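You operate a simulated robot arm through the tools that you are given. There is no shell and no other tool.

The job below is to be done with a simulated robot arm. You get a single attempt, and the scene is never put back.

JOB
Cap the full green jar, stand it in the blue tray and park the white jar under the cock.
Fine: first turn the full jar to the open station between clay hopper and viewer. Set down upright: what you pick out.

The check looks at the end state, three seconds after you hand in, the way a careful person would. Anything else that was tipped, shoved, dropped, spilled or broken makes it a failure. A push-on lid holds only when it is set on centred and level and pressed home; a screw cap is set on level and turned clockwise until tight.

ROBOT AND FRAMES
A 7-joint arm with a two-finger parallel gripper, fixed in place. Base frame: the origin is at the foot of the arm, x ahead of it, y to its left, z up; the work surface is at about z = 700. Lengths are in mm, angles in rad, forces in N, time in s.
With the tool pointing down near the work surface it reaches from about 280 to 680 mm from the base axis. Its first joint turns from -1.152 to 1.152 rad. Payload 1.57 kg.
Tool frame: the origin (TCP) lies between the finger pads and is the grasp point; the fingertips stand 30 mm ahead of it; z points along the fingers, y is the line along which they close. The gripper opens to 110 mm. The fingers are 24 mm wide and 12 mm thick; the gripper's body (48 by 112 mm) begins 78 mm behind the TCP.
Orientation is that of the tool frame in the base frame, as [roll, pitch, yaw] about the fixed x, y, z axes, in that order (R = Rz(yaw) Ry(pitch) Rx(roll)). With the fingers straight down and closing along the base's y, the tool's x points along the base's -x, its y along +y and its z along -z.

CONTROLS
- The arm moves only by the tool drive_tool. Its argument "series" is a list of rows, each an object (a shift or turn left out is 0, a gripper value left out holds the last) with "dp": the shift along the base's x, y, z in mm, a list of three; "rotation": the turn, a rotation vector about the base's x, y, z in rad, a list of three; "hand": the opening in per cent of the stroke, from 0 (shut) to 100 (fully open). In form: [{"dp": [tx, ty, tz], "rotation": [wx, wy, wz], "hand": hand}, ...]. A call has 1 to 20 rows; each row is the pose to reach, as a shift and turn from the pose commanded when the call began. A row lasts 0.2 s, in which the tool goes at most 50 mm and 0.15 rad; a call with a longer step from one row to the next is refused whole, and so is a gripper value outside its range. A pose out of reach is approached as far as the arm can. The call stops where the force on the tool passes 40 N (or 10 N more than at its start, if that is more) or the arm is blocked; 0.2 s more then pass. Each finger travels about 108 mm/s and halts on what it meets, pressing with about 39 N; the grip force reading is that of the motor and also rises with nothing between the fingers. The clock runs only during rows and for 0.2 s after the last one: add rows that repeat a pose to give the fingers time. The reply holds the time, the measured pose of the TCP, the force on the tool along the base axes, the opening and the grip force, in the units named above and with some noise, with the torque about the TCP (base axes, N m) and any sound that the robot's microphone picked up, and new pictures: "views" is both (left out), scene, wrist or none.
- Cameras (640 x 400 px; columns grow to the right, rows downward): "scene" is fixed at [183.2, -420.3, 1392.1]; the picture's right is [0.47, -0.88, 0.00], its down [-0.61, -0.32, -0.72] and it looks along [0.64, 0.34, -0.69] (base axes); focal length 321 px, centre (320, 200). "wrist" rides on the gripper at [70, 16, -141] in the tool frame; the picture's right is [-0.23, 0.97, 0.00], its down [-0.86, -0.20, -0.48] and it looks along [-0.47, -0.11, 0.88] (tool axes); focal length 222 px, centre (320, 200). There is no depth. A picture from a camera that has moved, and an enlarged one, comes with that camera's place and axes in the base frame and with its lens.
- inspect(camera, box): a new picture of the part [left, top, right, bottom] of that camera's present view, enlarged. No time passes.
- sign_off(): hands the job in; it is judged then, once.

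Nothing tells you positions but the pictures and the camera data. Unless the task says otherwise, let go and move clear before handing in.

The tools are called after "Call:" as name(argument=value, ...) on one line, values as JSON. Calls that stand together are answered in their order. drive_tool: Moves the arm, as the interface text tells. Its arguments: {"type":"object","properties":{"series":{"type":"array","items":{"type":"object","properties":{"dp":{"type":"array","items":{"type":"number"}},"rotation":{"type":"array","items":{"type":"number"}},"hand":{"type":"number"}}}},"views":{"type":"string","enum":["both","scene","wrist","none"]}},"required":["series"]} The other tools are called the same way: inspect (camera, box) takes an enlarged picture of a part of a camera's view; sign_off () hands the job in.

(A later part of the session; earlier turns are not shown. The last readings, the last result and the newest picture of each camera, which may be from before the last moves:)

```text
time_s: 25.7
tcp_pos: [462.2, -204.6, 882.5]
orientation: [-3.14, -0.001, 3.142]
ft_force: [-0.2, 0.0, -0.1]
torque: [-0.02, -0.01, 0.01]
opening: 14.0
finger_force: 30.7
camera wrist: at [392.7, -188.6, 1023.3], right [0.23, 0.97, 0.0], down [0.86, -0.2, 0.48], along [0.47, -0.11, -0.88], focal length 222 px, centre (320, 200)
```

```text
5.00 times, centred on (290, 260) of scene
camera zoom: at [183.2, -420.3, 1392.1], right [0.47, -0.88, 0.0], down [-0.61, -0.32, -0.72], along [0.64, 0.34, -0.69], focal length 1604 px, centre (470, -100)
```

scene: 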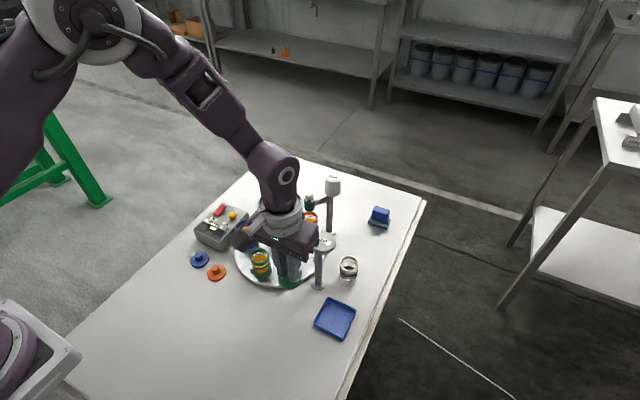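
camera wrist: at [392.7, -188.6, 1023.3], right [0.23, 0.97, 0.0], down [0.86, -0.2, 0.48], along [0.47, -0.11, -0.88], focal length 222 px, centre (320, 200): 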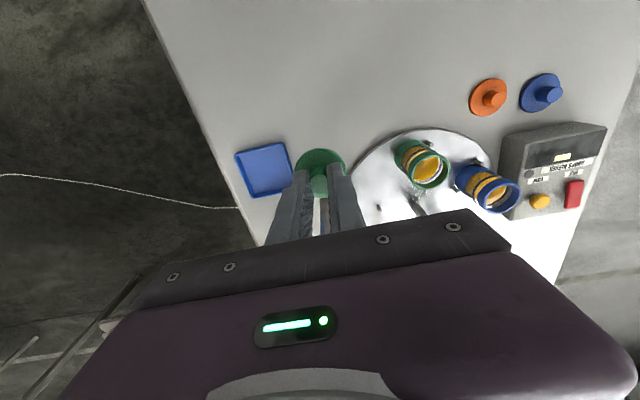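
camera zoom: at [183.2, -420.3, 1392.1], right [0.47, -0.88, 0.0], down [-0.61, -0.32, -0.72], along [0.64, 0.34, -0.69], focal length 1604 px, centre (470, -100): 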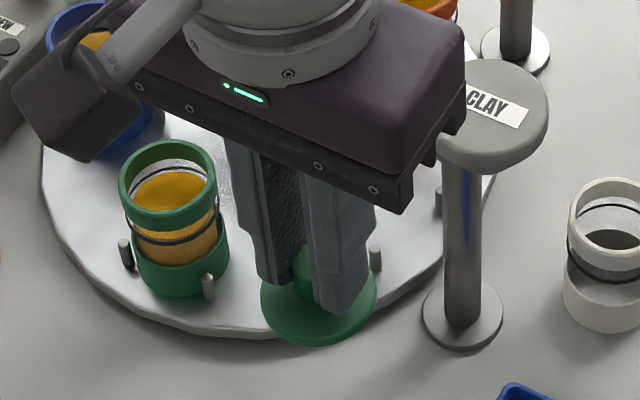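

The lid is held level. I'll carry it over the green jar with clearance and then line it up using the cameras.

Call:
drive_tool(series=[{"dp": [0, 20, 0]}, {"dp": [5, 50, 0]}, {"dp": [20, 80, 0]}, {"dp": [35, 105, 0]}, {"dp": [50, 121, 0]}, {"dp": [50, 121, 0]}, {"dp": [50, 121, 0]}])

Call:
inspect(camera="wrist", box=[240, 120, 400, 220])

Call:
inspect(camera="scene", box=[230, 220, 310, 290])

```text
time_s: 27.3
tcp_pos: [513.4, -83.8, 882.2]
orientation: [3.14, 0.0, -3.141]
ft_force: [-0.3, -0.3, -0.7]
torque: [-0.02, 0.02, 0.0]
opening: 14.2
finger_force: 30.5
camera wrist: at [443.5, -67.4, 1023.8], right [0.23, 0.97, 0.0], down [0.86, -0.2, 0.48], along [0.47, -0.11, -0.88], focal length 222 px, centre (320, 200)
```

scene: 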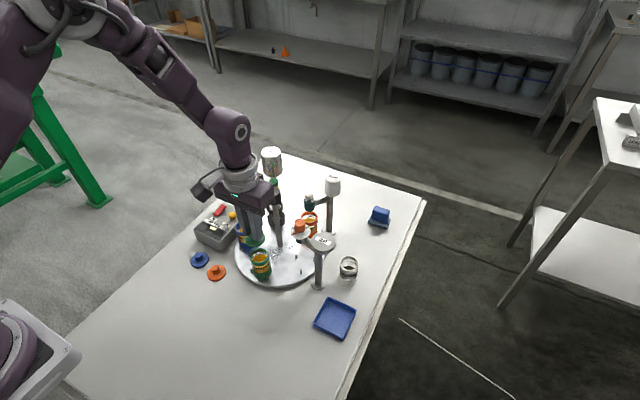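
wrist: 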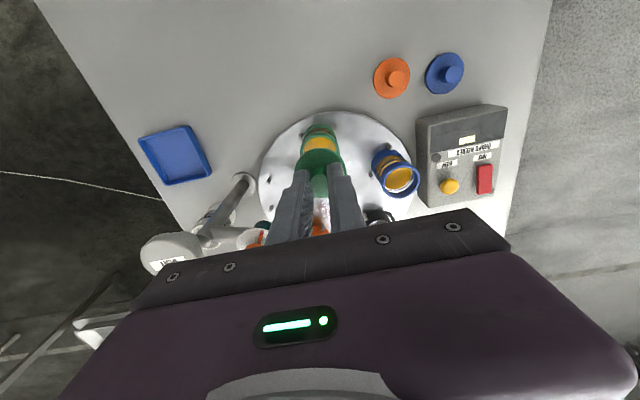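

```text
4.00 times, centred on (320, 170) of wrist
camera zoom: at [443.5, -67.4, 1023.8], right [0.23, 0.97, 0.0], down [0.86, -0.2, 0.48], along [0.47, -0.11, -0.88], focal length 888 px, centre (320, 320)
```

zoom: 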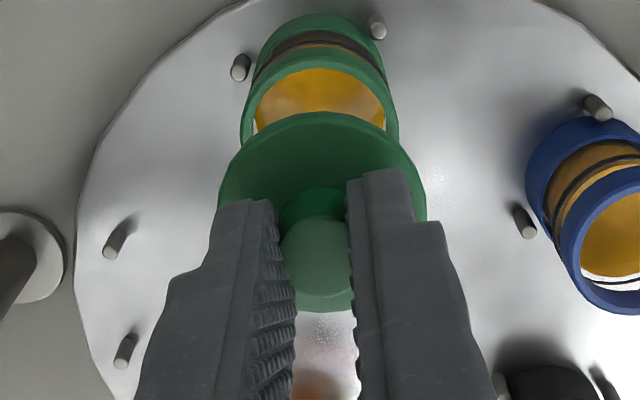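

```text
5.71 times, centred on (270, 255) of scene
camera zoom: at [183.2, -420.3, 1392.1], right [0.47, -0.88, 0.0], down [-0.61, -0.32, -0.72], along [0.64, 0.34, -0.69], focal length 1833 px, centre (606, -114)
```

zoom: 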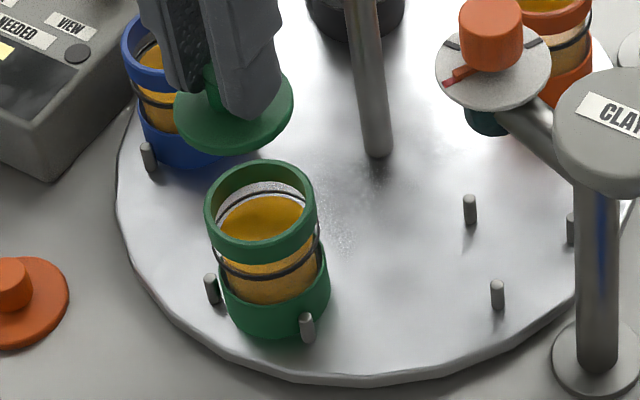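

Laterally it looks centred. I'll go down to just above the rim and compare in both views.

Call:
drive_tool(series=[{"dp": [0, 0, -12]}, {"dp": [0, 0, -24]}, {"dp": [0, 0, -36]}, {"dp": [0, 0, -36]}, {"dp": [0, 0, -36]}], views="none")

Call:
inspect(camera="wrist", box=[270, 120, 370, 200])

Call:
inspect(camera="scene", box=[240, 230, 290, 290])

```text
time_s: 28.5
tcp_pos: [514.6, -85.1, 846.5]
orientation: [-3.14, 0.0, 3.141]
ft_force: [0.5, 0.1, 0.6]
torque: [0.03, -0.01, 0.02]
opening: 14.3
finger_force: 30.6
```

```text
5.00 times, centred on (320, 160) of wrist
camera zoom: at [443.3, -67.8, 987.6], right [0.23, 0.97, 0.0], down [0.86, -0.2, 0.48], along [0.47, -0.11, -0.88], focal length 1111 px, centre (320, 400)
```

zoom: 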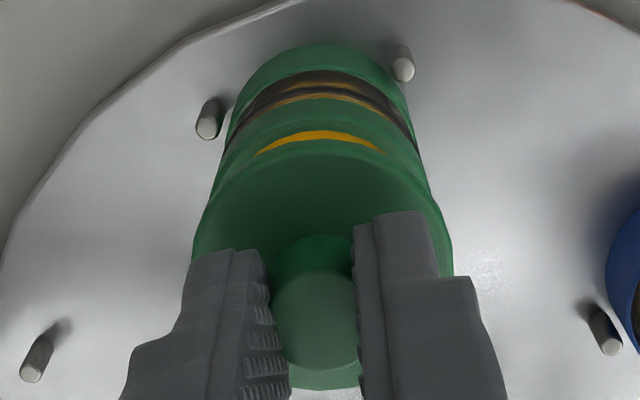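

```text
6.67 times, centred on (265, 260) of scene
camera zoom: at [183.2, -420.3, 1392.1], right [0.47, -0.88, 0.0], down [-0.61, -0.32, -0.72], along [0.64, 0.34, -0.69], focal length 2139 px, centre (687, -200)
```

zoom: 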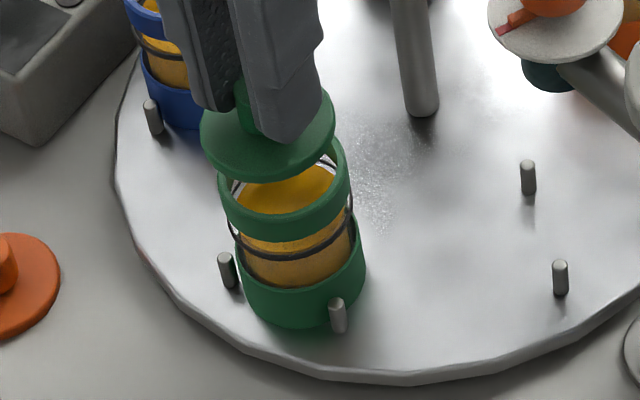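

Call:
inspect(camera="scene", box=[252, 240, 282, 270])

Call:
inspect(camera="wrist", box=[295, 125, 345, 160])

Call:
inspect(camera="scene", box=[252, 255, 282, 285])

```text
13.33 times, centred on (267, 255) of scene
camera zoom: at [183.2, -420.3, 1392.1], right [0.47, -0.88, 0.0], down [-0.61, -0.32, -0.72], along [0.64, 0.34, -0.69], focal length 4277 px, centre (1027, -533)
```

zoom: 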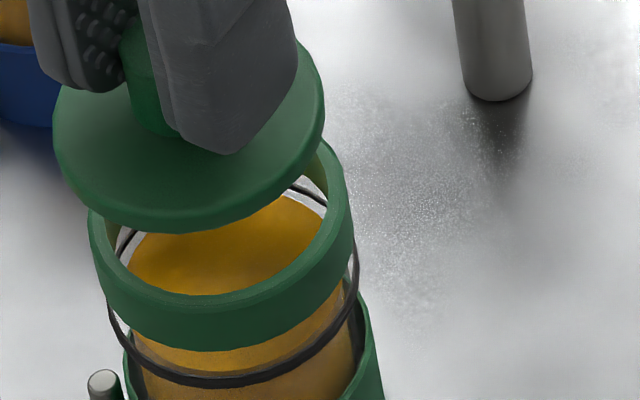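

```text
11.43 times, centred on (320, 142) of wrist
camera zoom: at [443.3, -67.8, 987.6], right [0.23, 0.97, 0.0], down [0.86, -0.2, 0.48], along [0.47, -0.11, -0.88], focal length 2538 px, centre (320, 857)
```

zoom: 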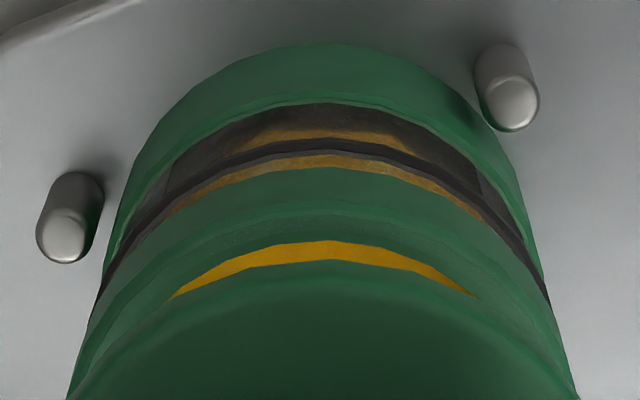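

```text
13.33 times, centred on (267, 270) of scene
camera zoom: at [183.2, -420.3, 1392.1], right [0.47, -0.88, 0.0], down [-0.61, -0.32, -0.72], along [0.64, 0.34, -0.69], focal length 4277 px, centre (1027, -733)
```

zoom: 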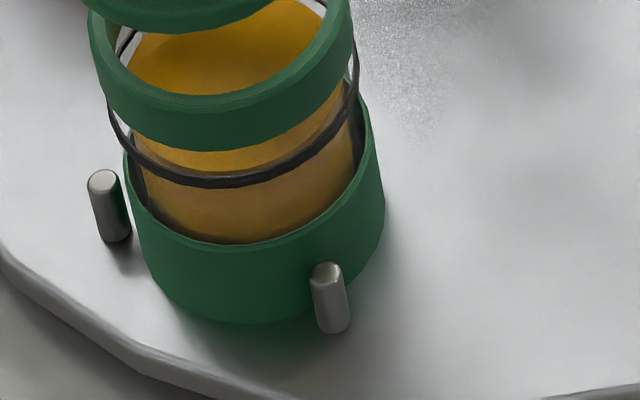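

The scene camera shows the jar centre about 2 mm further forward (+x) than the lid. I'll correct that and lower onto the rim.

Call:
drive_tool(series=[{"dp": [2.2, -0.5, 0]}, {"dp": [2.2, -0.5, -6]}, {"dp": [2.2, -0.5, -6]}, {"dp": [2.2, -0.5, -6]}], views="none")

Call:
inspect(camera="scene", box=[252, 245, 282, 275])

Call:
inspect(camera="wrist", box=[290, 120, 350, 200])

```text
time_s: 29.5
tcp_pos: [515.5, -84.8, 840.6]
orientation: [-3.141, 0.0, -3.141]
ft_force: [0.2, 1.0, -0.9]
torque: [0.0, -0.01, 0.0]
opening: 13.8
finger_force: 30.0
```

```text
13.33 times, centred on (267, 260) of scene
camera zoom: at [183.2, -420.3, 1392.1], right [0.47, -0.88, 0.0], down [-0.61, -0.32, -0.72], along [0.64, 0.34, -0.69], focal length 4277 px, centre (1027, -600)
```

zoom: 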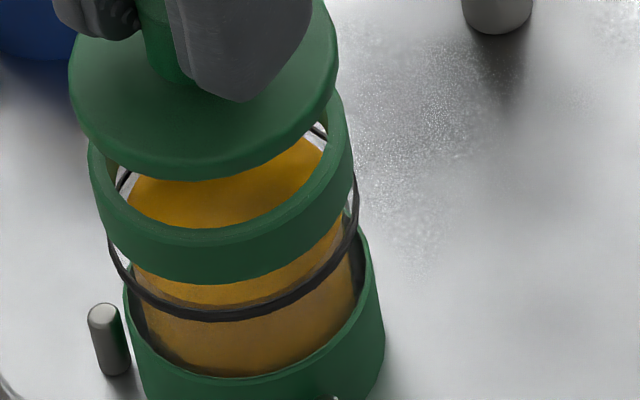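

```text
5.00 times, centred on (320, 160) of wrist
camera zoom: at [445.2, -68.5, 981.8], right [0.23, 0.97, 0.0], down [0.86, -0.2, 0.48], along [0.47, -0.11, -0.88], focal length 1111 px, centre (320, 400)
```

zoom: 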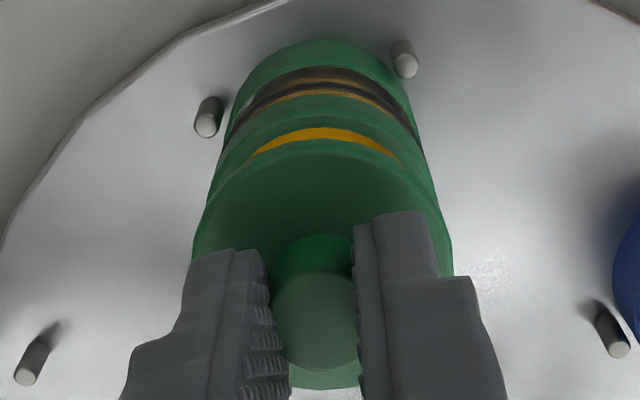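

Both views now agree on alignment. I'll descend in small steps to find contact.

Call:
drive_tool(series=[{"dp": [0, 0, -2]}, {"dp": [0, 0, -4]}, {"dp": [0, 0, -6]}, {"dp": [0, 0, -6]}], views="none")

Call:
inspect(camera="scene", box=[252, 245, 282, 275])

```text
time_s: 30.5
tcp_pos: [514.6, -85.2, 834.2]
orientation: [-3.14, -0.002, 3.14]
ft_force: [0.1, 0.3, -0.7]
torque: [0.01, 0.01, -0.01]
opening: 13.9
finger_force: 30.7
```

```text
13.33 times, centred on (267, 260) of scene
camera zoom: at [183.2, -420.3, 1392.1], right [0.47, -0.88, 0.0], down [-0.61, -0.32, -0.72], along [0.64, 0.34, -0.69], focal length 4277 px, centre (1027, -600)
```

zoom: 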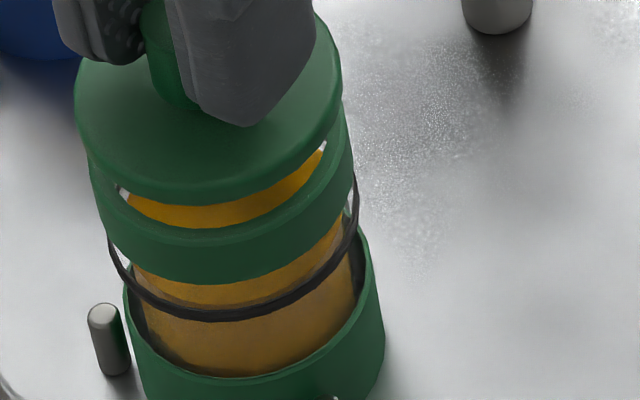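

Call:
drive_tool(series=[{"dp": [0, 0, -2]}, {"dp": [0, 0, -4]}, {"dp": [0, 0, -6]}, {"dp": [0, 0, -6]}], views="none")

Call:
inspect(camera="scene", box=[252, 245, 282, 275])

Call:
inspect(camera="wrist", box=[290, 120, 350, 200])

```text
time_s: 31.5
tcp_pos: [515.6, -85.2, 826.7]
orientation: [3.141, -0.002, 3.141]
ft_force: [-0.6, 1.1, -0.7]
torque: [0.03, 0.02, 0.0]
opening: 14.1
finger_force: 30.6
```

```text
13.33 times, centred on (267, 260) of scene
camera zoom: at [183.2, -420.3, 1392.1], right [0.47, -0.88, 0.0], down [-0.61, -0.32, -0.72], along [0.64, 0.34, -0.69], focal length 4277 px, centre (1027, -600)
```

zoom: 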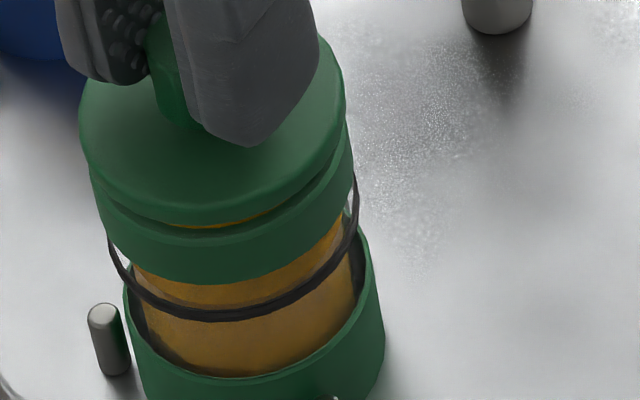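

```text
5.00 times, centred on (320, 160) of wrist
camera zoom: at [445.0, -68.4, 969.5], right [0.23, 0.97, 0.0], down [0.85, -0.2, 0.48], along [0.47, -0.11, -0.88], focal length 1111 px, centre (320, 400)
```

zoom: 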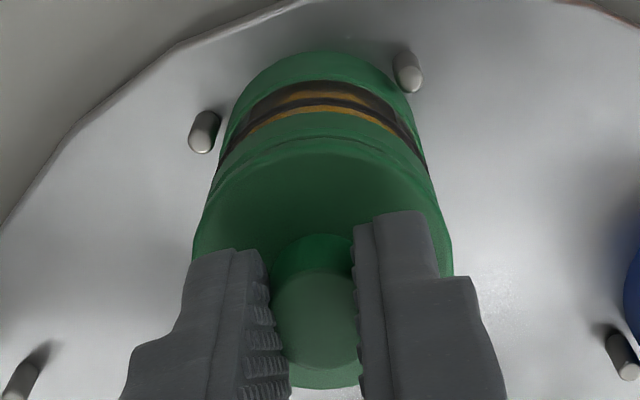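

Still aligned with only a few mm left. I'll make contact now.

Call:
drive_tool(series=[{"dp": [0, 0, -1]}, {"dp": [0, 0, -2]}, {"dp": [0, 0, -3]}, {"dp": [0, 0, -4]}, {"dp": [0, 0, -4]}], views="none")

Call:
inspect(camera="scene", box=[252, 245, 282, 275])

```text
time_s: 32.7
tcp_pos: [514.9, -85.3, 825.0]
orientation: [3.141, 0.0, -3.14]
ft_force: [-0.7, -0.1, -0.4]
torque: [-0.01, 0.03, 0.01]
opening: 14.0
finger_force: 30.2
```

```text
13.33 times, centred on (267, 260) of scene
camera zoom: at [183.2, -420.3, 1392.1], right [0.47, -0.88, 0.0], down [-0.61, -0.32, -0.72], along [0.64, 0.34, -0.69], focal length 4277 px, centre (1027, -600)
```

zoom: 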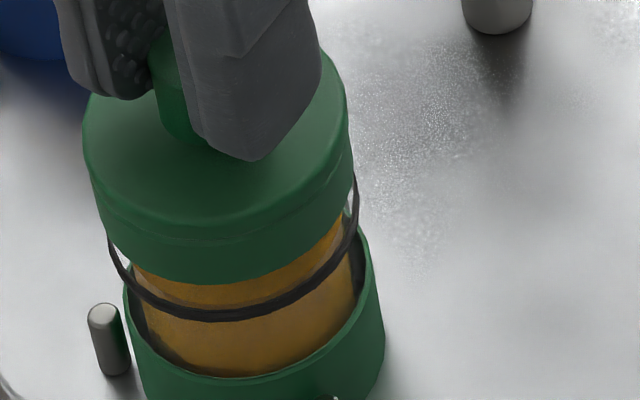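

Call:
drive_tool(series=[{"dp": [0, 0, -0.7]}, {"dp": [0, 0, -1.4]}, {"dp": [0, 0, -2]}, {"dp": [0, 0, -2]}], views="none")

```text
time_s: 33.7
tcp_pos: [515.8, -85.1, 822.9]
orientation: [-3.141, 0.002, -3.141]
ft_force: [-1.9, -0.8, 22.2]
torque: [0.09, -0.03, 0.01]
opening: 14.3
finger_force: 30.5
heard: snap
```

Contact, with a snap at 22 N. I'll press slightly more to make sure it's home and then look.

Call:
drive_tool(series=[{"dp": [0, 0, -0.4]}, {"dp": [0, 0, -0.8]}, {"dp": [0, 0, -0.8]}], views="none")

Call:
inspect(camera="scene", box=[252, 245, 282, 275])

Call:
inspect(camera="wrist", box=[290, 120, 350, 200])

```text
time_s: 34.5
tcp_pos: [515.0, -84.7, 821.4]
orientation: [-3.14, 0.001, -3.138]
ft_force: [3.3, -0.1, 16.9]
torque: [0.05, -0.29, -0.03]
opening: 14.1
finger_force: 31.0
```

```text
13.33 times, centred on (267, 260) of scene
camera zoom: at [183.0, -420.3, 1392.2], right [0.47, -0.88, 0.0], down [-0.61, -0.32, -0.72], along [0.64, 0.34, -0.69], focal length 4277 px, centre (1027, -600)
```

zoom: 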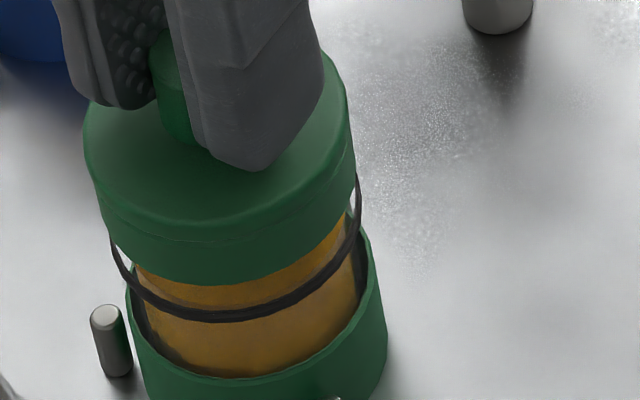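

```text
5.00 times, centred on (320, 160) of wrist
camera zoom: at [444.7, -68.4, 962.7], right [0.23, 0.97, 0.0], down [0.85, -0.2, 0.48], along [0.47, -0.11, -0.88], focal length 1111 px, centre (320, 400)
```

zoom: 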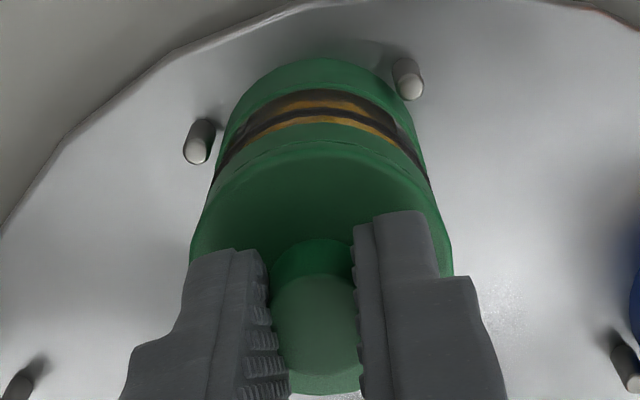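

Call:
drive_tool(series=[{"dp": [0, 0, -0.4]}, {"dp": [0, 0, -0.8]}, {"dp": [0, 0, -0.8]}, {"dp": [0, 0, -0.8]}], views="none")

```text
time_s: 35.5
tcp_pos: [515.8, -84.7, 820.7]
orientation: [3.141, 0.0, -3.141]
ft_force: [3.1, 0.1, 9.7]
torque: [0.0, -0.14, 0.0]
opening: 14.1
finger_force: 30.3
```

Call:
drive_tool(series=[{"dp": [0, 0, -0.5]}, {"dp": [0, 0, -1.0]}, {"dp": [0, 0, -1.5]}, {"dp": [0, 0, -1.5]}], views="none")

Call:
inspect(camera="scene", box=[252, 245, 282, 275])

```text
time_s: 36.5
tcp_pos: [515.3, -84.5, 818.5]
orientation: [3.141, 0.0, -3.141]
ft_force: [0.2, -0.7, 22.9]
torque: [-0.04, 0.02, -0.01]
opening: 15.1
finger_force: 31.2
```

```text
13.33 times, centred on (267, 260) of scene
camera zoom: at [182.8, -420.3, 1392.2], right [0.47, -0.88, 0.0], down [-0.61, -0.32, -0.72], along [0.64, 0.34, -0.69], focal length 4277 px, centre (1027, -600)
```

zoom: 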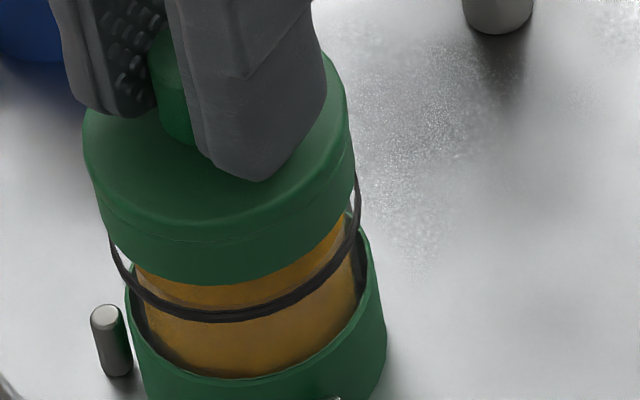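

The lid sits flush and level and it snapped, and the fingers are now just sliding on the knob. I'll release, rise and check.

Call:
drive_tool(series=[{"dp": [0, 0, 1], "hand": 20}, {"dp": [0, 0, 1], "hand": 35}, {"dp": [0, 0, 1], "hand": 40}, {"dp": [0, 0, 30], "hand": 40}, {"dp": [0, 0, 70], "hand": 75}, {"dp": [0, 0, 70], "hand": 75}])

Call:
inspect(camera="scene", box=[245, 240, 285, 290])

Call:
inspect(camera="wrist", box=[270, 110, 370, 200])

```text
time_s: 37.9
tcp_pos: [515.6, -85.2, 890.6]
orientation: [-3.141, -0.002, -3.142]
ft_force: [0.9, -1.1, 0.6]
torque: [0.01, -0.02, -0.02]
opening: 82.2
finger_force: 0.1
camera wrist: at [445.2, -68.2, 1030.6], right [0.23, 0.97, 0.0], down [0.86, -0.2, 0.48], along [0.47, -0.11, -0.88], focal length 222 px, centre (320, 200)
```

scene: 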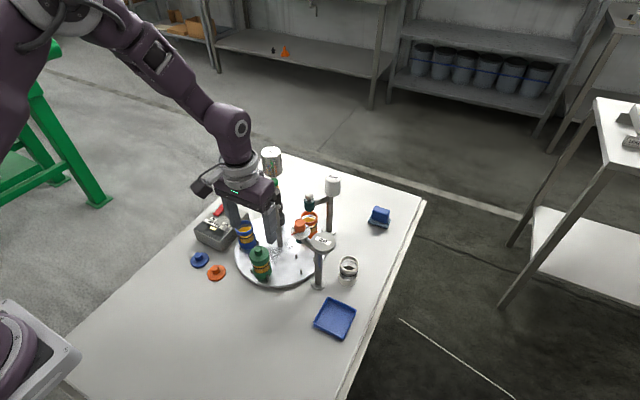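
wrist: 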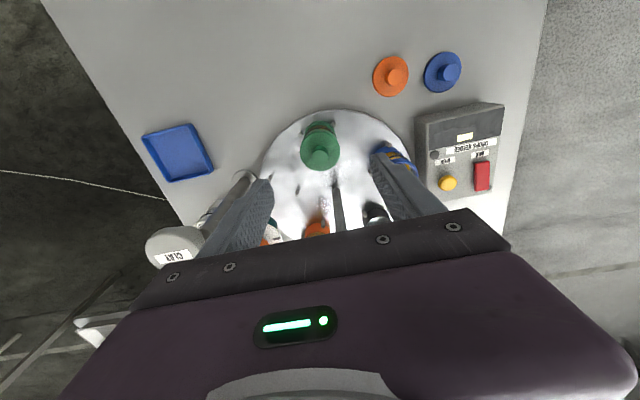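

```text
8.00 times, centred on (265, 265) of scene
camera zoom: at [183.2, -420.3, 1392.1], right [0.47, -0.88, 0.0], down [-0.61, -0.32, -0.72], along [0.64, 0.34, -0.69], focal length 2566 px, centre (760, -320)
```

zoom: 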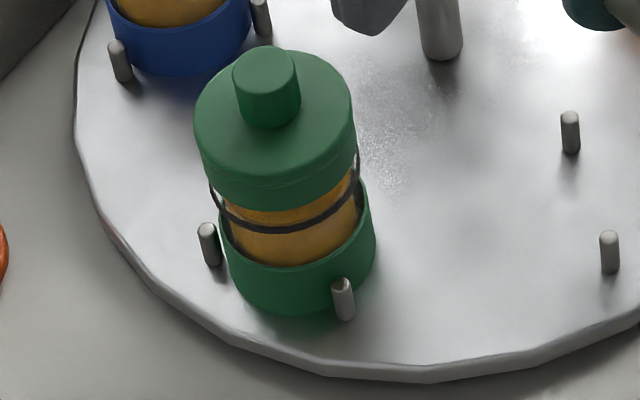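

```text
4.44 times, centred on (320, 155) of wrist
camera zoom: at [445.2, -68.2, 1030.6], right [0.23, 0.97, 0.0], down [0.86, -0.2, 0.48], along [0.47, -0.11, -0.88], focal length 987 px, centre (320, 400)
```

zoom: 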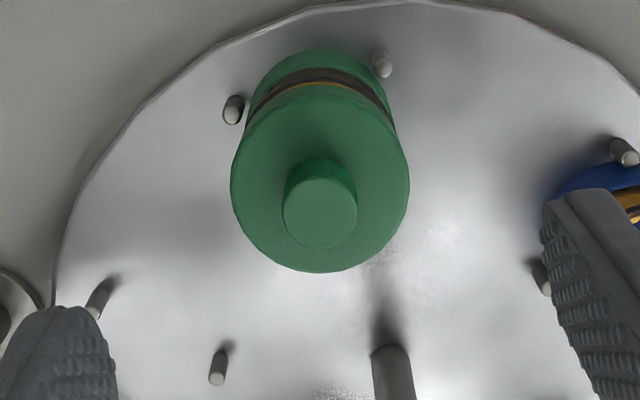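

The lid is on straight. I'll lower the open fingers to either side of the jar, keeping the tips above the pins.

Call:
drive_tool(series=[{"dp": [0, 0, -25], "hand": 70}, {"dp": [0, 0, -50]}, {"dp": [0, 0, -75]}, {"dp": [0, 0, -95]}, {"dp": [0, 0, -110]}, {"dp": [0, 0, -112]}, {"dp": [0, 0, -112]}])

Call:
inspect(camera="scene", box=[235, 230, 295, 290])

Call:
inspect(camera="wrist", box=[260, 110, 380, 210])

```text
time_s: 39.5
tcp_pos: [514.8, -84.6, 776.7]
orientation: [-3.141, 0.002, 3.141]
ft_force: [0.5, -0.2, 0.1]
torque: [0.01, 0.02, 0.0]
opening: 76.8
finger_force: 0.1
camera wrist: at [444.7, -68.2, 918.2], right [0.23, 0.97, 0.0], down [0.86, -0.2, 0.48], along [0.47, -0.11, -0.88], focal length 222 px, centre (320, 200)
```

scene: 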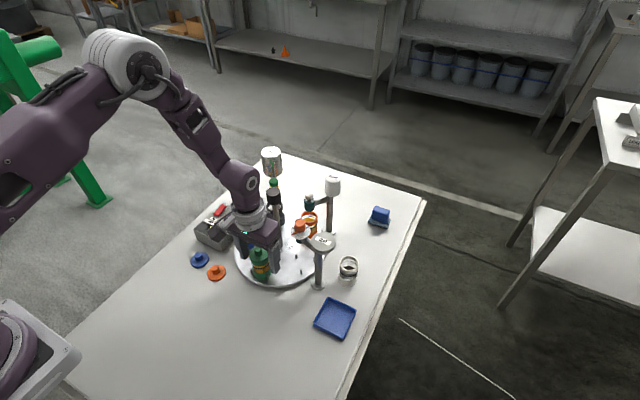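
wrist: 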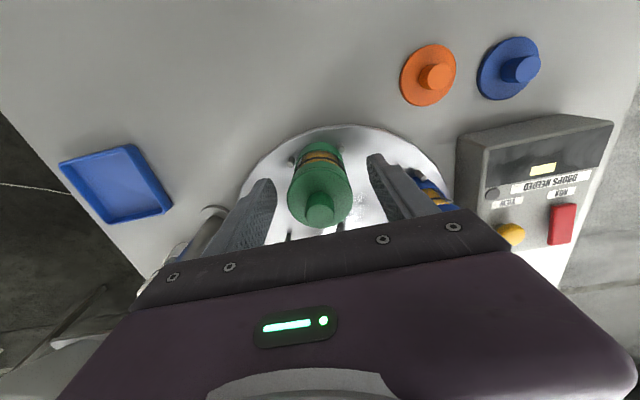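

```text
6.67 times, centred on (265, 260) of scene
camera zoom: at [183.2, -420.3, 1392.1], right [0.47, -0.88, 0.0], down [-0.61, -0.32, -0.72], along [0.64, 0.34, -0.69], focal length 2139 px, centre (687, -200)
```

zoom: 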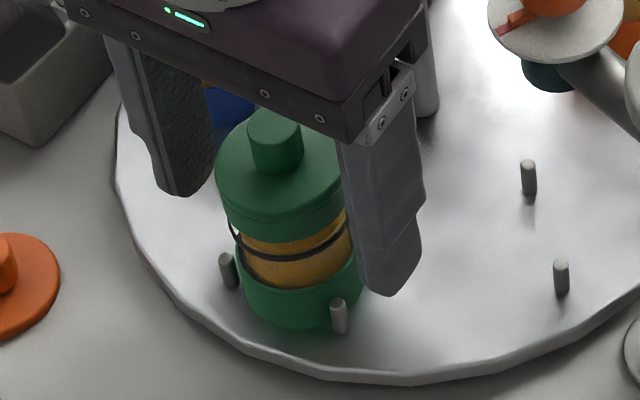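

```text
4.00 times, centred on (320, 160) of wrist
camera zoom: at [444.7, -68.2, 918.2], right [0.23, 0.97, 0.0], down [0.86, -0.2, 0.48], along [0.47, -0.11, -0.88], focal length 888 px, centre (320, 360)
```

zoom: 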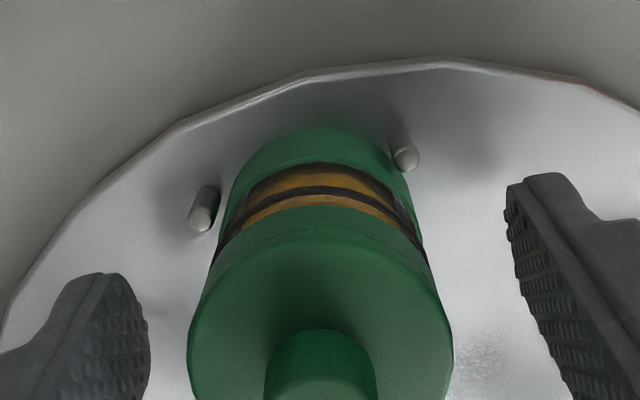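

Call:
drive_tool(series=[{"hand": 55}, {"hand": 48}, {"hand": 45}, {"hand": 42}, {"hand": 39}, {"hand": 36}, {"hand": 34}, {"hand": 34}], views="none")

Call:
inspect(camera="scene", box=[235, 230, 295, 290])

Call:
inspect(camera="wrist", box=[260, 110, 380, 210])

```text
time_s: 41.3
tcp_pos: [515.4, -84.3, 776.4]
orientation: [-3.141, -0.002, 3.141]
ft_force: [-0.8, 0.5, 3.2]
torque: [0.06, 0.01, -0.02]
opening: 43.4
finger_force: 38.8
heard: snap
```

```text
6.67 times, centred on (265, 260) of scene
camera zoom: at [183.1, -420.3, 1392.1], right [0.47, -0.88, 0.0], down [-0.61, -0.32, -0.72], along [0.64, 0.34, -0.69], focal length 2139 px, centre (687, -200)
```

zoom: 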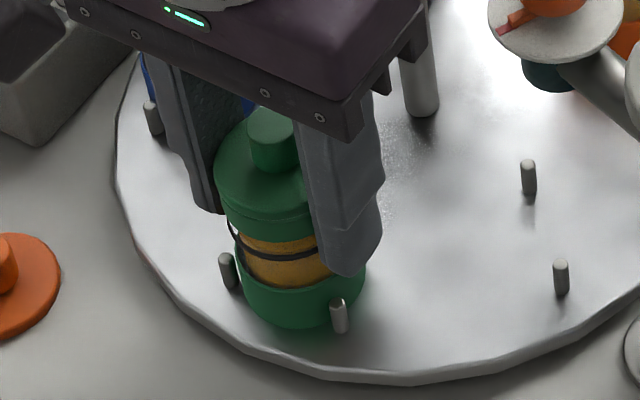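

```text
4.00 times, centred on (320, 160) of wrist
camera zoom: at [444.7, -68.2, 918.5], right [0.23, 0.97, 0.0], down [0.85, -0.2, 0.48], along [0.47, -0.11, -0.88], focal length 888 px, centre (320, 360)
```

zoom: 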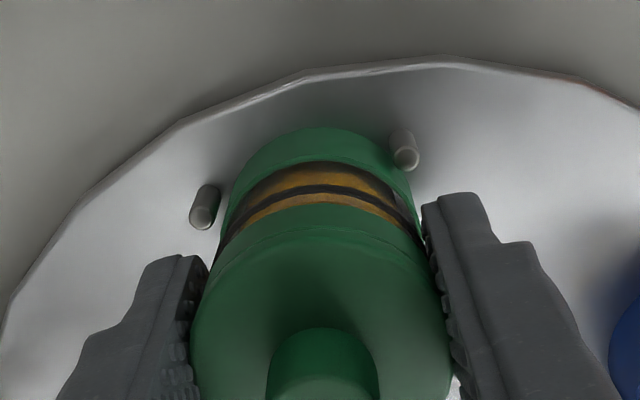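

A second snap sounded as the fingers closed. I'll check that the lid and jar are intact before lifting.

Call:
inspect(camera="scene", box=[252, 240, 282, 270])

Call:
inspect(camera="scene", box=[252, 255, 282, 285])

Call:
inspect(camera="wrist", box=[285, 130, 355, 230])

```text
13.33 times, centred on (267, 255) of scene
camera zoom: at [183.1, -420.3, 1392.1], right [0.47, -0.88, 0.0], down [-0.61, -0.32, -0.72], along [0.64, 0.34, -0.69], focal length 4277 px, centre (1027, -533)
```

zoom: 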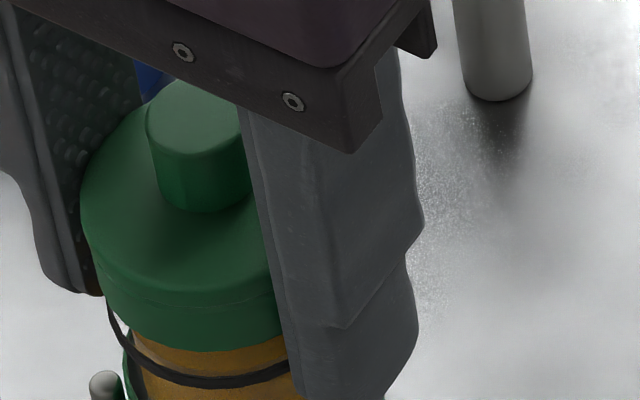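

```text
13.33 times, centred on (267, 270) of scene
camera zoom: at [183.1, -420.3, 1392.1], right [0.47, -0.88, 0.0], down [-0.61, -0.32, -0.72], along [0.64, 0.34, -0.69], focal length 4277 px, centre (1027, -733)
```

zoom: 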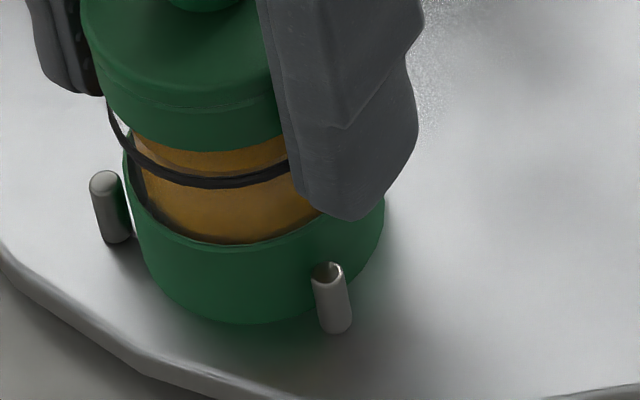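

```text
4.00 times, centred on (320, 180) of wrist
camera zoom: at [444.7, -68.2, 918.5], right [0.23, 0.97, 0.0], down [0.85, -0.2, 0.48], along [0.47, -0.11, -0.88], focal length 888 px, centre (320, 280)
```

zoom: 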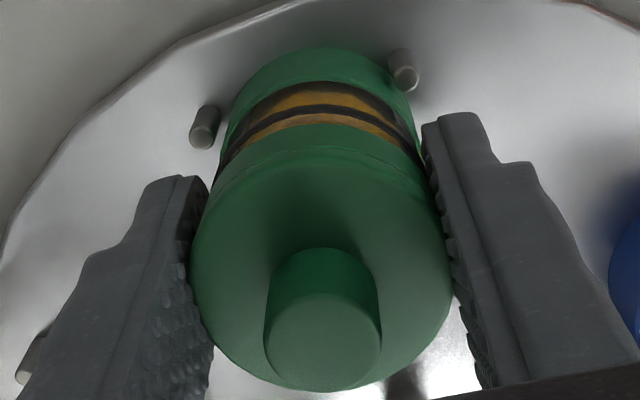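

The lid is unchanged to within 0.3 mm and the jar is intact. I'll lift it straight up off the pins, and I'll re-press the lid once the jar is in the tray to be sure.

Call:
drive_tool(series=[{"dp": [0, 0, 6]}, {"dp": [0, 0, 18]}, {"dp": [0, 0, 36]}, {"dp": [0, 0, 56]}, {"dp": [0, 0, 80]}, {"dp": [0, 0, 80]}])

Call:
inspect(camera="scene", box=[230, 210, 300, 290])

```text
time_s: 42.7
tcp_pos: [515.1, -84.9, 857.6]
orientation: [-3.141, 0.0, -3.139]
ft_force: [0.1, 0.2, -2.1]
torque: [0.02, 0.02, -0.03]
opening: 43.6
finger_force: 38.9
camera wrist: at [444.3, -68.1, 998.4], right [0.23, 0.97, 0.0], down [0.86, -0.2, 0.48], along [0.47, -0.11, -0.88], focal length 222 px, centre (320, 200)
```

scene: 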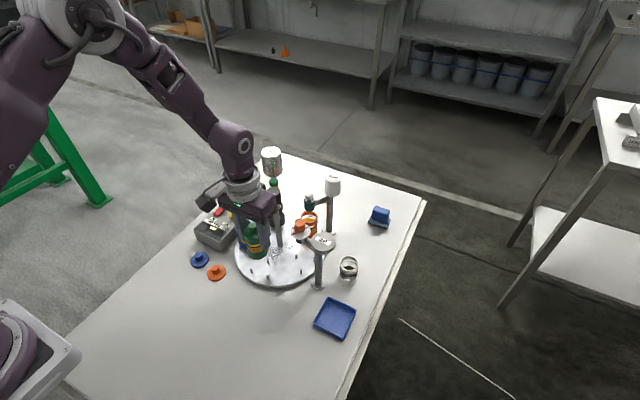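
wrist: 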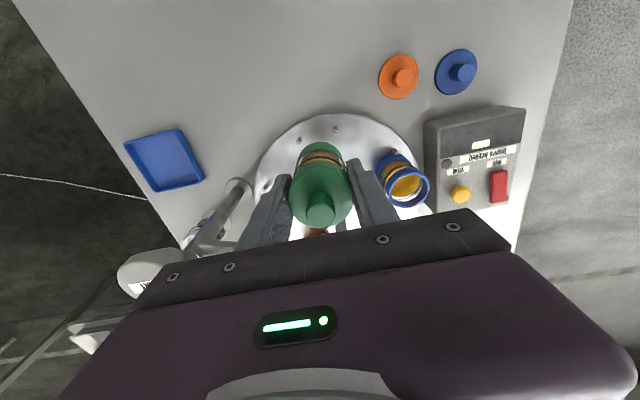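

```text
5.00 times, centred on (265, 250) of scene
camera zoom: at [183.2, -420.3, 1392.1], right [0.47, -0.88, 0.0], down [-0.61, -0.32, -0.72], along [0.64, 0.34, -0.69], focal length 1604 px, centre (595, -50)
```

zoom: 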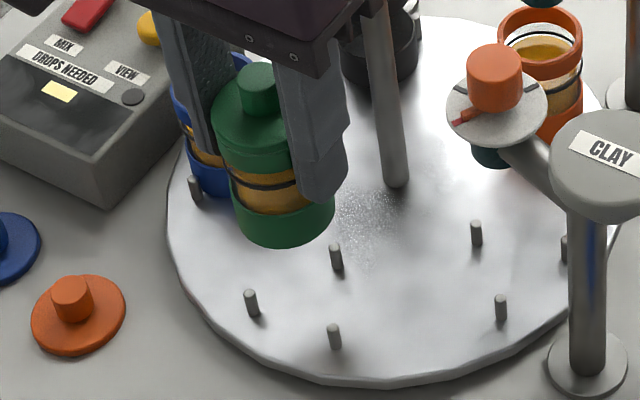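

The jar lifted off cleanly. I'll carry it back, around the clay hopper, to above the blue tray.

Call:
drive_tool(series=[{"dp": [-20, -10, 0]}, {"dp": [-45, -25, 0]}, {"dp": [-60, -50, 0]}, {"dp": [-65, -80, 0]}, {"dp": [-65, -110, 0]}, {"dp": [-65, -140, 0]}, {"dp": [-60, -165, 0]}, {"dp": [-50, -188, 0]}, {"dp": [-38, -200, 0]}, {"dp": [-25, -205, 0]}, {"dp": [-20, -205, 0]}, {"dp": [-20, -205, 0]}])

Call:
inspect(camera="scene", box=[280, 240, 380, 350])

Call:
inspect(camera="wrist", box=[250, 90, 390, 210])

```text
time_s: 45.3
tcp_pos: [495.8, -291.0, 856.0]
orientation: [-3.141, 0.0, -3.141]
ft_force: [-0.2, 0.1, -0.6]
torque: [-0.02, -0.01, 0.0]
opening: 43.6
finger_force: 39.2
camera wrist: at [425.0, -273.9, 998.3], right [0.23, 0.97, 0.0], down [0.86, -0.2, 0.48], along [0.47, -0.11, -0.88], focal length 222 px, centre (320, 200)
```

scene: 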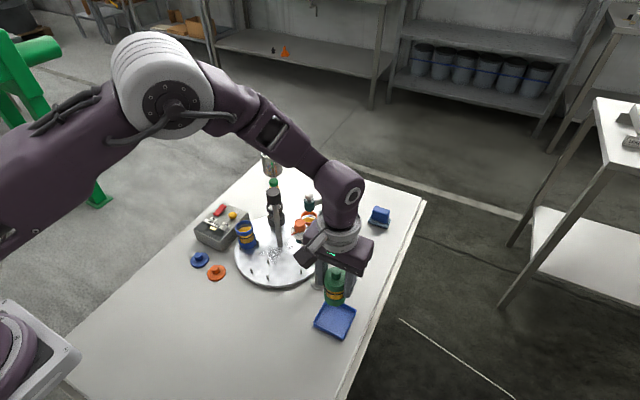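
wrist: 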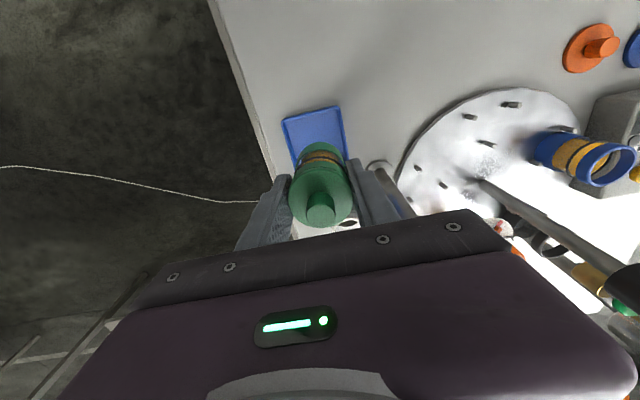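

```text
3.64 times, centred on (330, 295) of scene
camera zoom: at [183.2, -420.3, 1392.1], right [0.47, -0.88, 0.0], down [-0.61, -0.32, -0.72], along [0.64, 0.34, -0.69], focal length 1167 px, centre (284, -146)
```

zoom: 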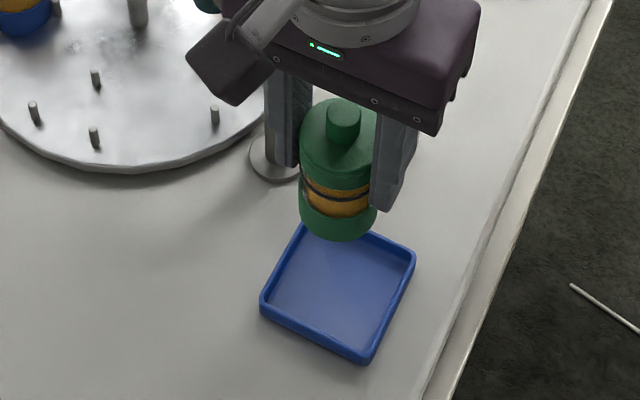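

```text
3.33 times, centred on (320, 150) of wrist
camera zoom: at [425.0, -273.9, 998.3], right [0.23, 0.97, 0.0], down [0.86, -0.2, 0.48], along [0.47, -0.11, -0.88], focal length 740 px, centre (320, 367)
```

zoom: 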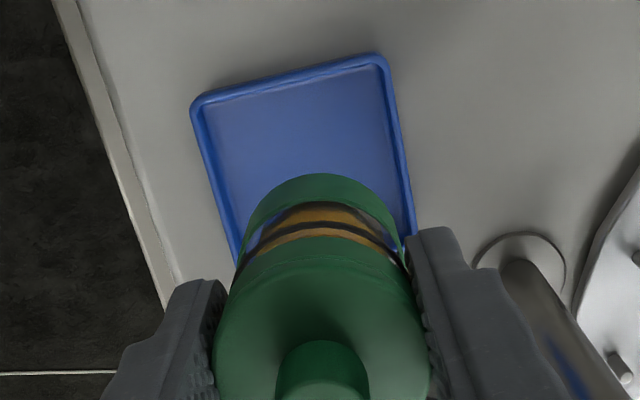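

The tray's centre works out at (496.7, -292.5) and it is about 70 mm wide. I'll nudge to that and lower the jar, slowly near the floor.

Call:
drive_tool(series=[{"dp": [1, -2, -10]}, {"dp": [1, -2, -30]}, {"dp": [1, -2, -50]}, {"dp": [1, -2, -65]}, {"dp": [1, -2, -74]}, {"dp": [1, -2, -74]}])

Call:
inspect(camera="scene", box=[300, 260, 370, 350])

Call:
inspect(camera="wrist", box=[250, 90, 390, 210])

```text
time_s: 46.7
tcp_pos: [497.2, -291.2, 782.3]
orientation: [3.141, 0.0, 3.14]
ft_force: [0.4, -0.6, -1.7]
torque: [-0.01, -0.01, 0.01]
opening: 43.6
finger_force: 39.3
camera wrist: at [426.1, -275.3, 924.1], right [0.23, 0.97, 0.0], down [0.85, -0.2, 0.48], along [0.47, -0.11, -0.88], focal length 222 px, centre (320, 200)
```

scene: 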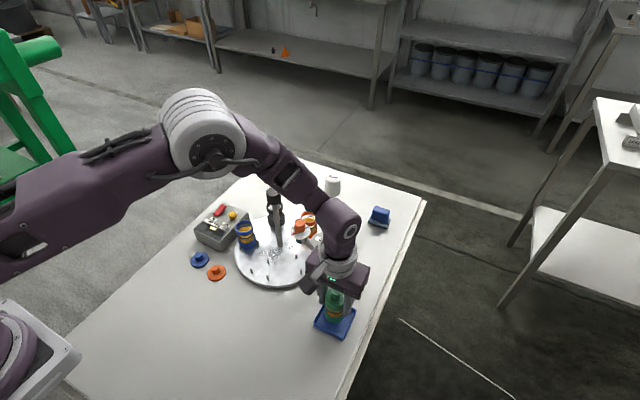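
wrist: 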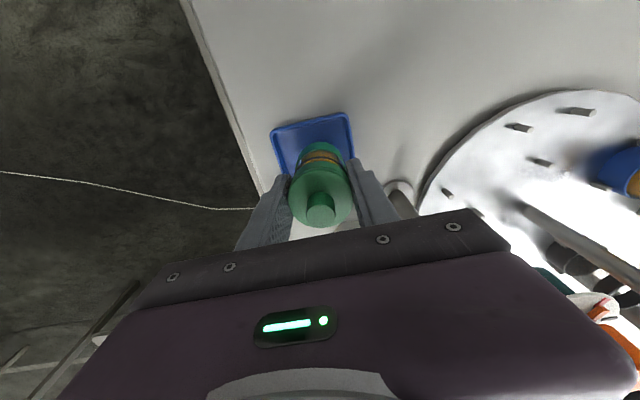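

```text
4.44 times, centred on (335, 305) of scene
camera zoom: at [183.2, -420.3, 1392.1], right [0.47, -0.88, 0.0], down [-0.61, -0.32, -0.72], along [0.64, 0.34, -0.69], focal length 1426 px, centre (253, -267)
```

zoom: 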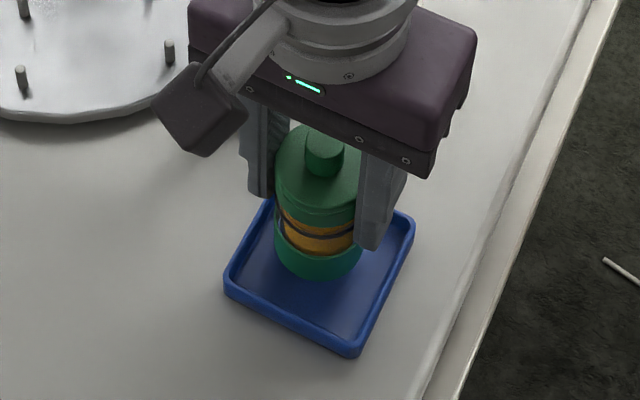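

```text
3.33 times, centred on (320, 150) of wrist
camera zoom: at [426.1, -275.3, 924.1], right [0.23, 0.97, 0.0], down [0.85, -0.2, 0.48], along [0.47, -0.11, -0.88], focal length 740 px, centre (320, 367)
```

zoom: 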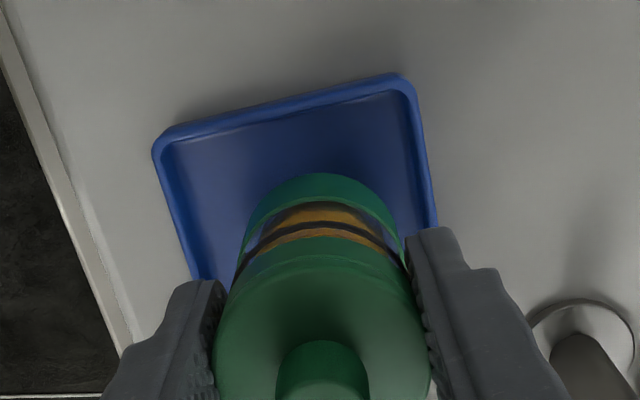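

Call:
drive_tool(series=[{"dp": [0, -2.5, -3]}, {"dp": [0, -2.5, -6]}, {"dp": [0, -2.5, -9]}, {"dp": [0, -2.5, -12]}, {"dp": [0, -2.5, -12]}], views="none")

Call:
inspect(camera="scene", box=[310, 275, 360, 345])

```text
time_s: 47.9
tcp_pos: [496.1, -295.2, 770.0]
orientation: [3.141, 0.0, 3.141]
ft_force: [-0.5, 0.0, -0.8]
torque: [0.01, 0.01, 0.0]
opening: 43.5
finger_force: 39.1
```

```text
5.71 times, centred on (335, 310) of scene
camera zoom: at [183.2, -420.3, 1392.1], right [0.47, -0.88, 0.0], down [-0.61, -0.32, -0.72], along [0.64, 0.34, -0.69], focal length 1833 px, centre (234, -429)
```

zoom: 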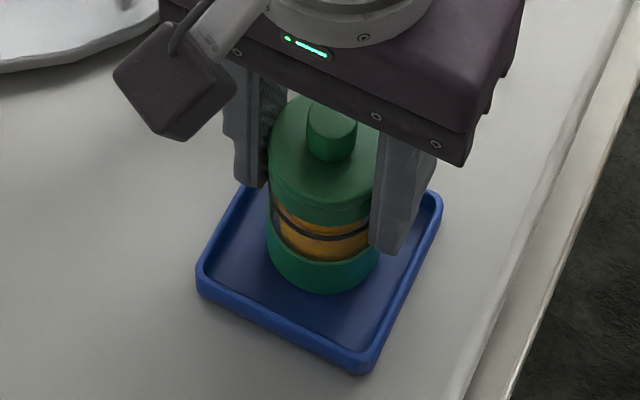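

Call:
drive_tool(series=[{"dp": [0, 0, -1.5]}, {"dp": [0, 0, -3]}, {"dp": [0, 0, -4.5]}, {"dp": [0, 0, -6]}, {"dp": [0, 0, -6]}], views="none")

```text
time_s: 49.1
tcp_pos: [496.9, -293.9, 767.3]
orientation: [-3.139, 0.003, -3.139]
ft_force: [-5.9, 5.5, 38.3]
torque: [0.51, 0.05, 0.03]
opening: 43.7
finger_force: 39.4
```

Call:
drive_tool(series=[{"dp": [0, 0, 1]}, {"dp": [0, 0, 1.6]}, {"dp": [0, 0, 1.6]}])

Call:
inspect(camera="scene", box=[310, 275, 360, 345])

Call:
inspect(camera="wrist", box=[250, 90, 390, 210])

```text
time_s: 49.9
tcp_pos: [497.1, -293.9, 767.9]
orientation: [-3.139, 0.002, 3.141]
ft_force: [2.4, -2.3, 22.6]
torque: [-0.03, -0.24, 0.01]
opening: 43.4
finger_force: 39.0
camera wrist: at [425.9, -277.8, 908.1], right [0.23, 0.97, 0.0], down [0.85, -0.2, 0.48], along [0.47, -0.11, -0.88], focal length 222 px, centre (320, 200)
```

scene: 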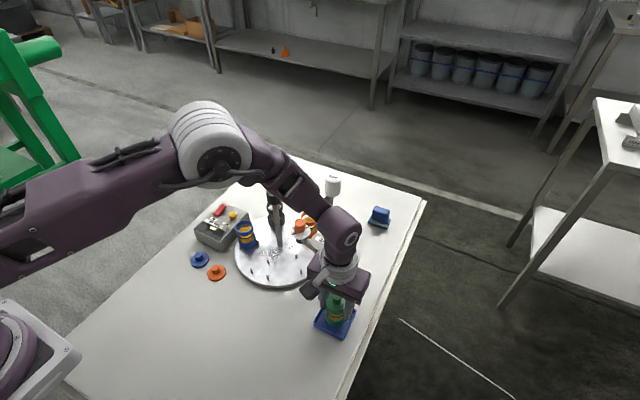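
wrist: 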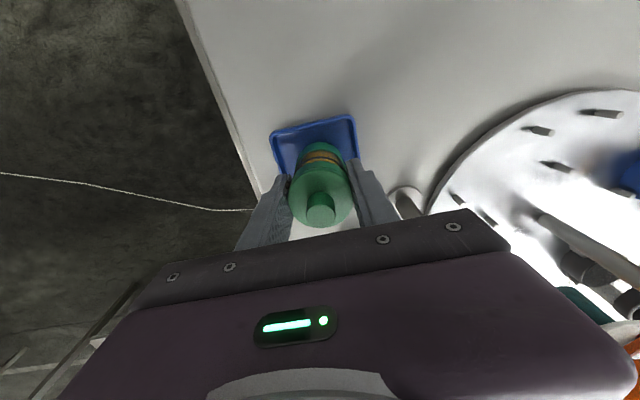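

```text
5.71 times, centred on (335, 310) of scene
camera zoom: at [182.9, -420.2, 1392.2], right [0.47, -0.88, 0.0], down [-0.61, -0.32, -0.72], along [0.64, 0.34, -0.69], focal length 1833 px, centre (234, -429)
```

zoom: 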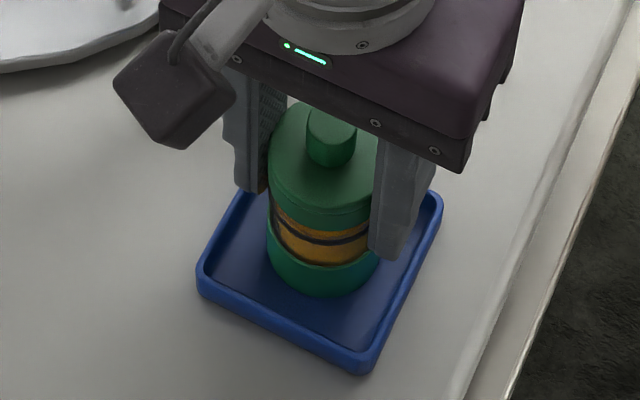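

```text
3.33 times, centred on (320, 150) of wrist
camera zoom: at [425.9, -277.8, 908.1], right [0.23, 0.97, 0.0], down [0.85, -0.2, 0.48], along [0.47, -0.11, -0.88], focal length 740 px, centre (320, 367)
```

zoom: 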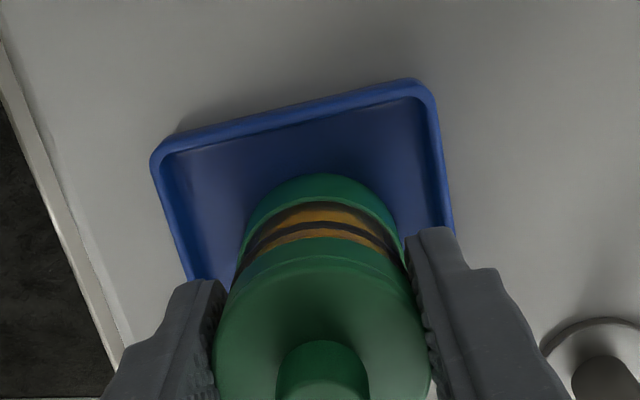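

The jar is inside the tray and bearing on the floor. I'll relieve the push and release.

Call:
drive_tool(series=[{"dp": [0, 0, 1]}, {"dp": [0, 0, 1.8]}, {"dp": [0, 0, 1.8]}], views="none")

```text
time_s: 50.7
tcp_pos: [496.8, -293.7, 766.8]
orientation: [3.139, -0.002, 3.141]
ft_force: [0.1, -0.1, -0.5]
torque: [0.0, 0.0, 0.04]
opening: 43.6
finger_force: 39.2
```

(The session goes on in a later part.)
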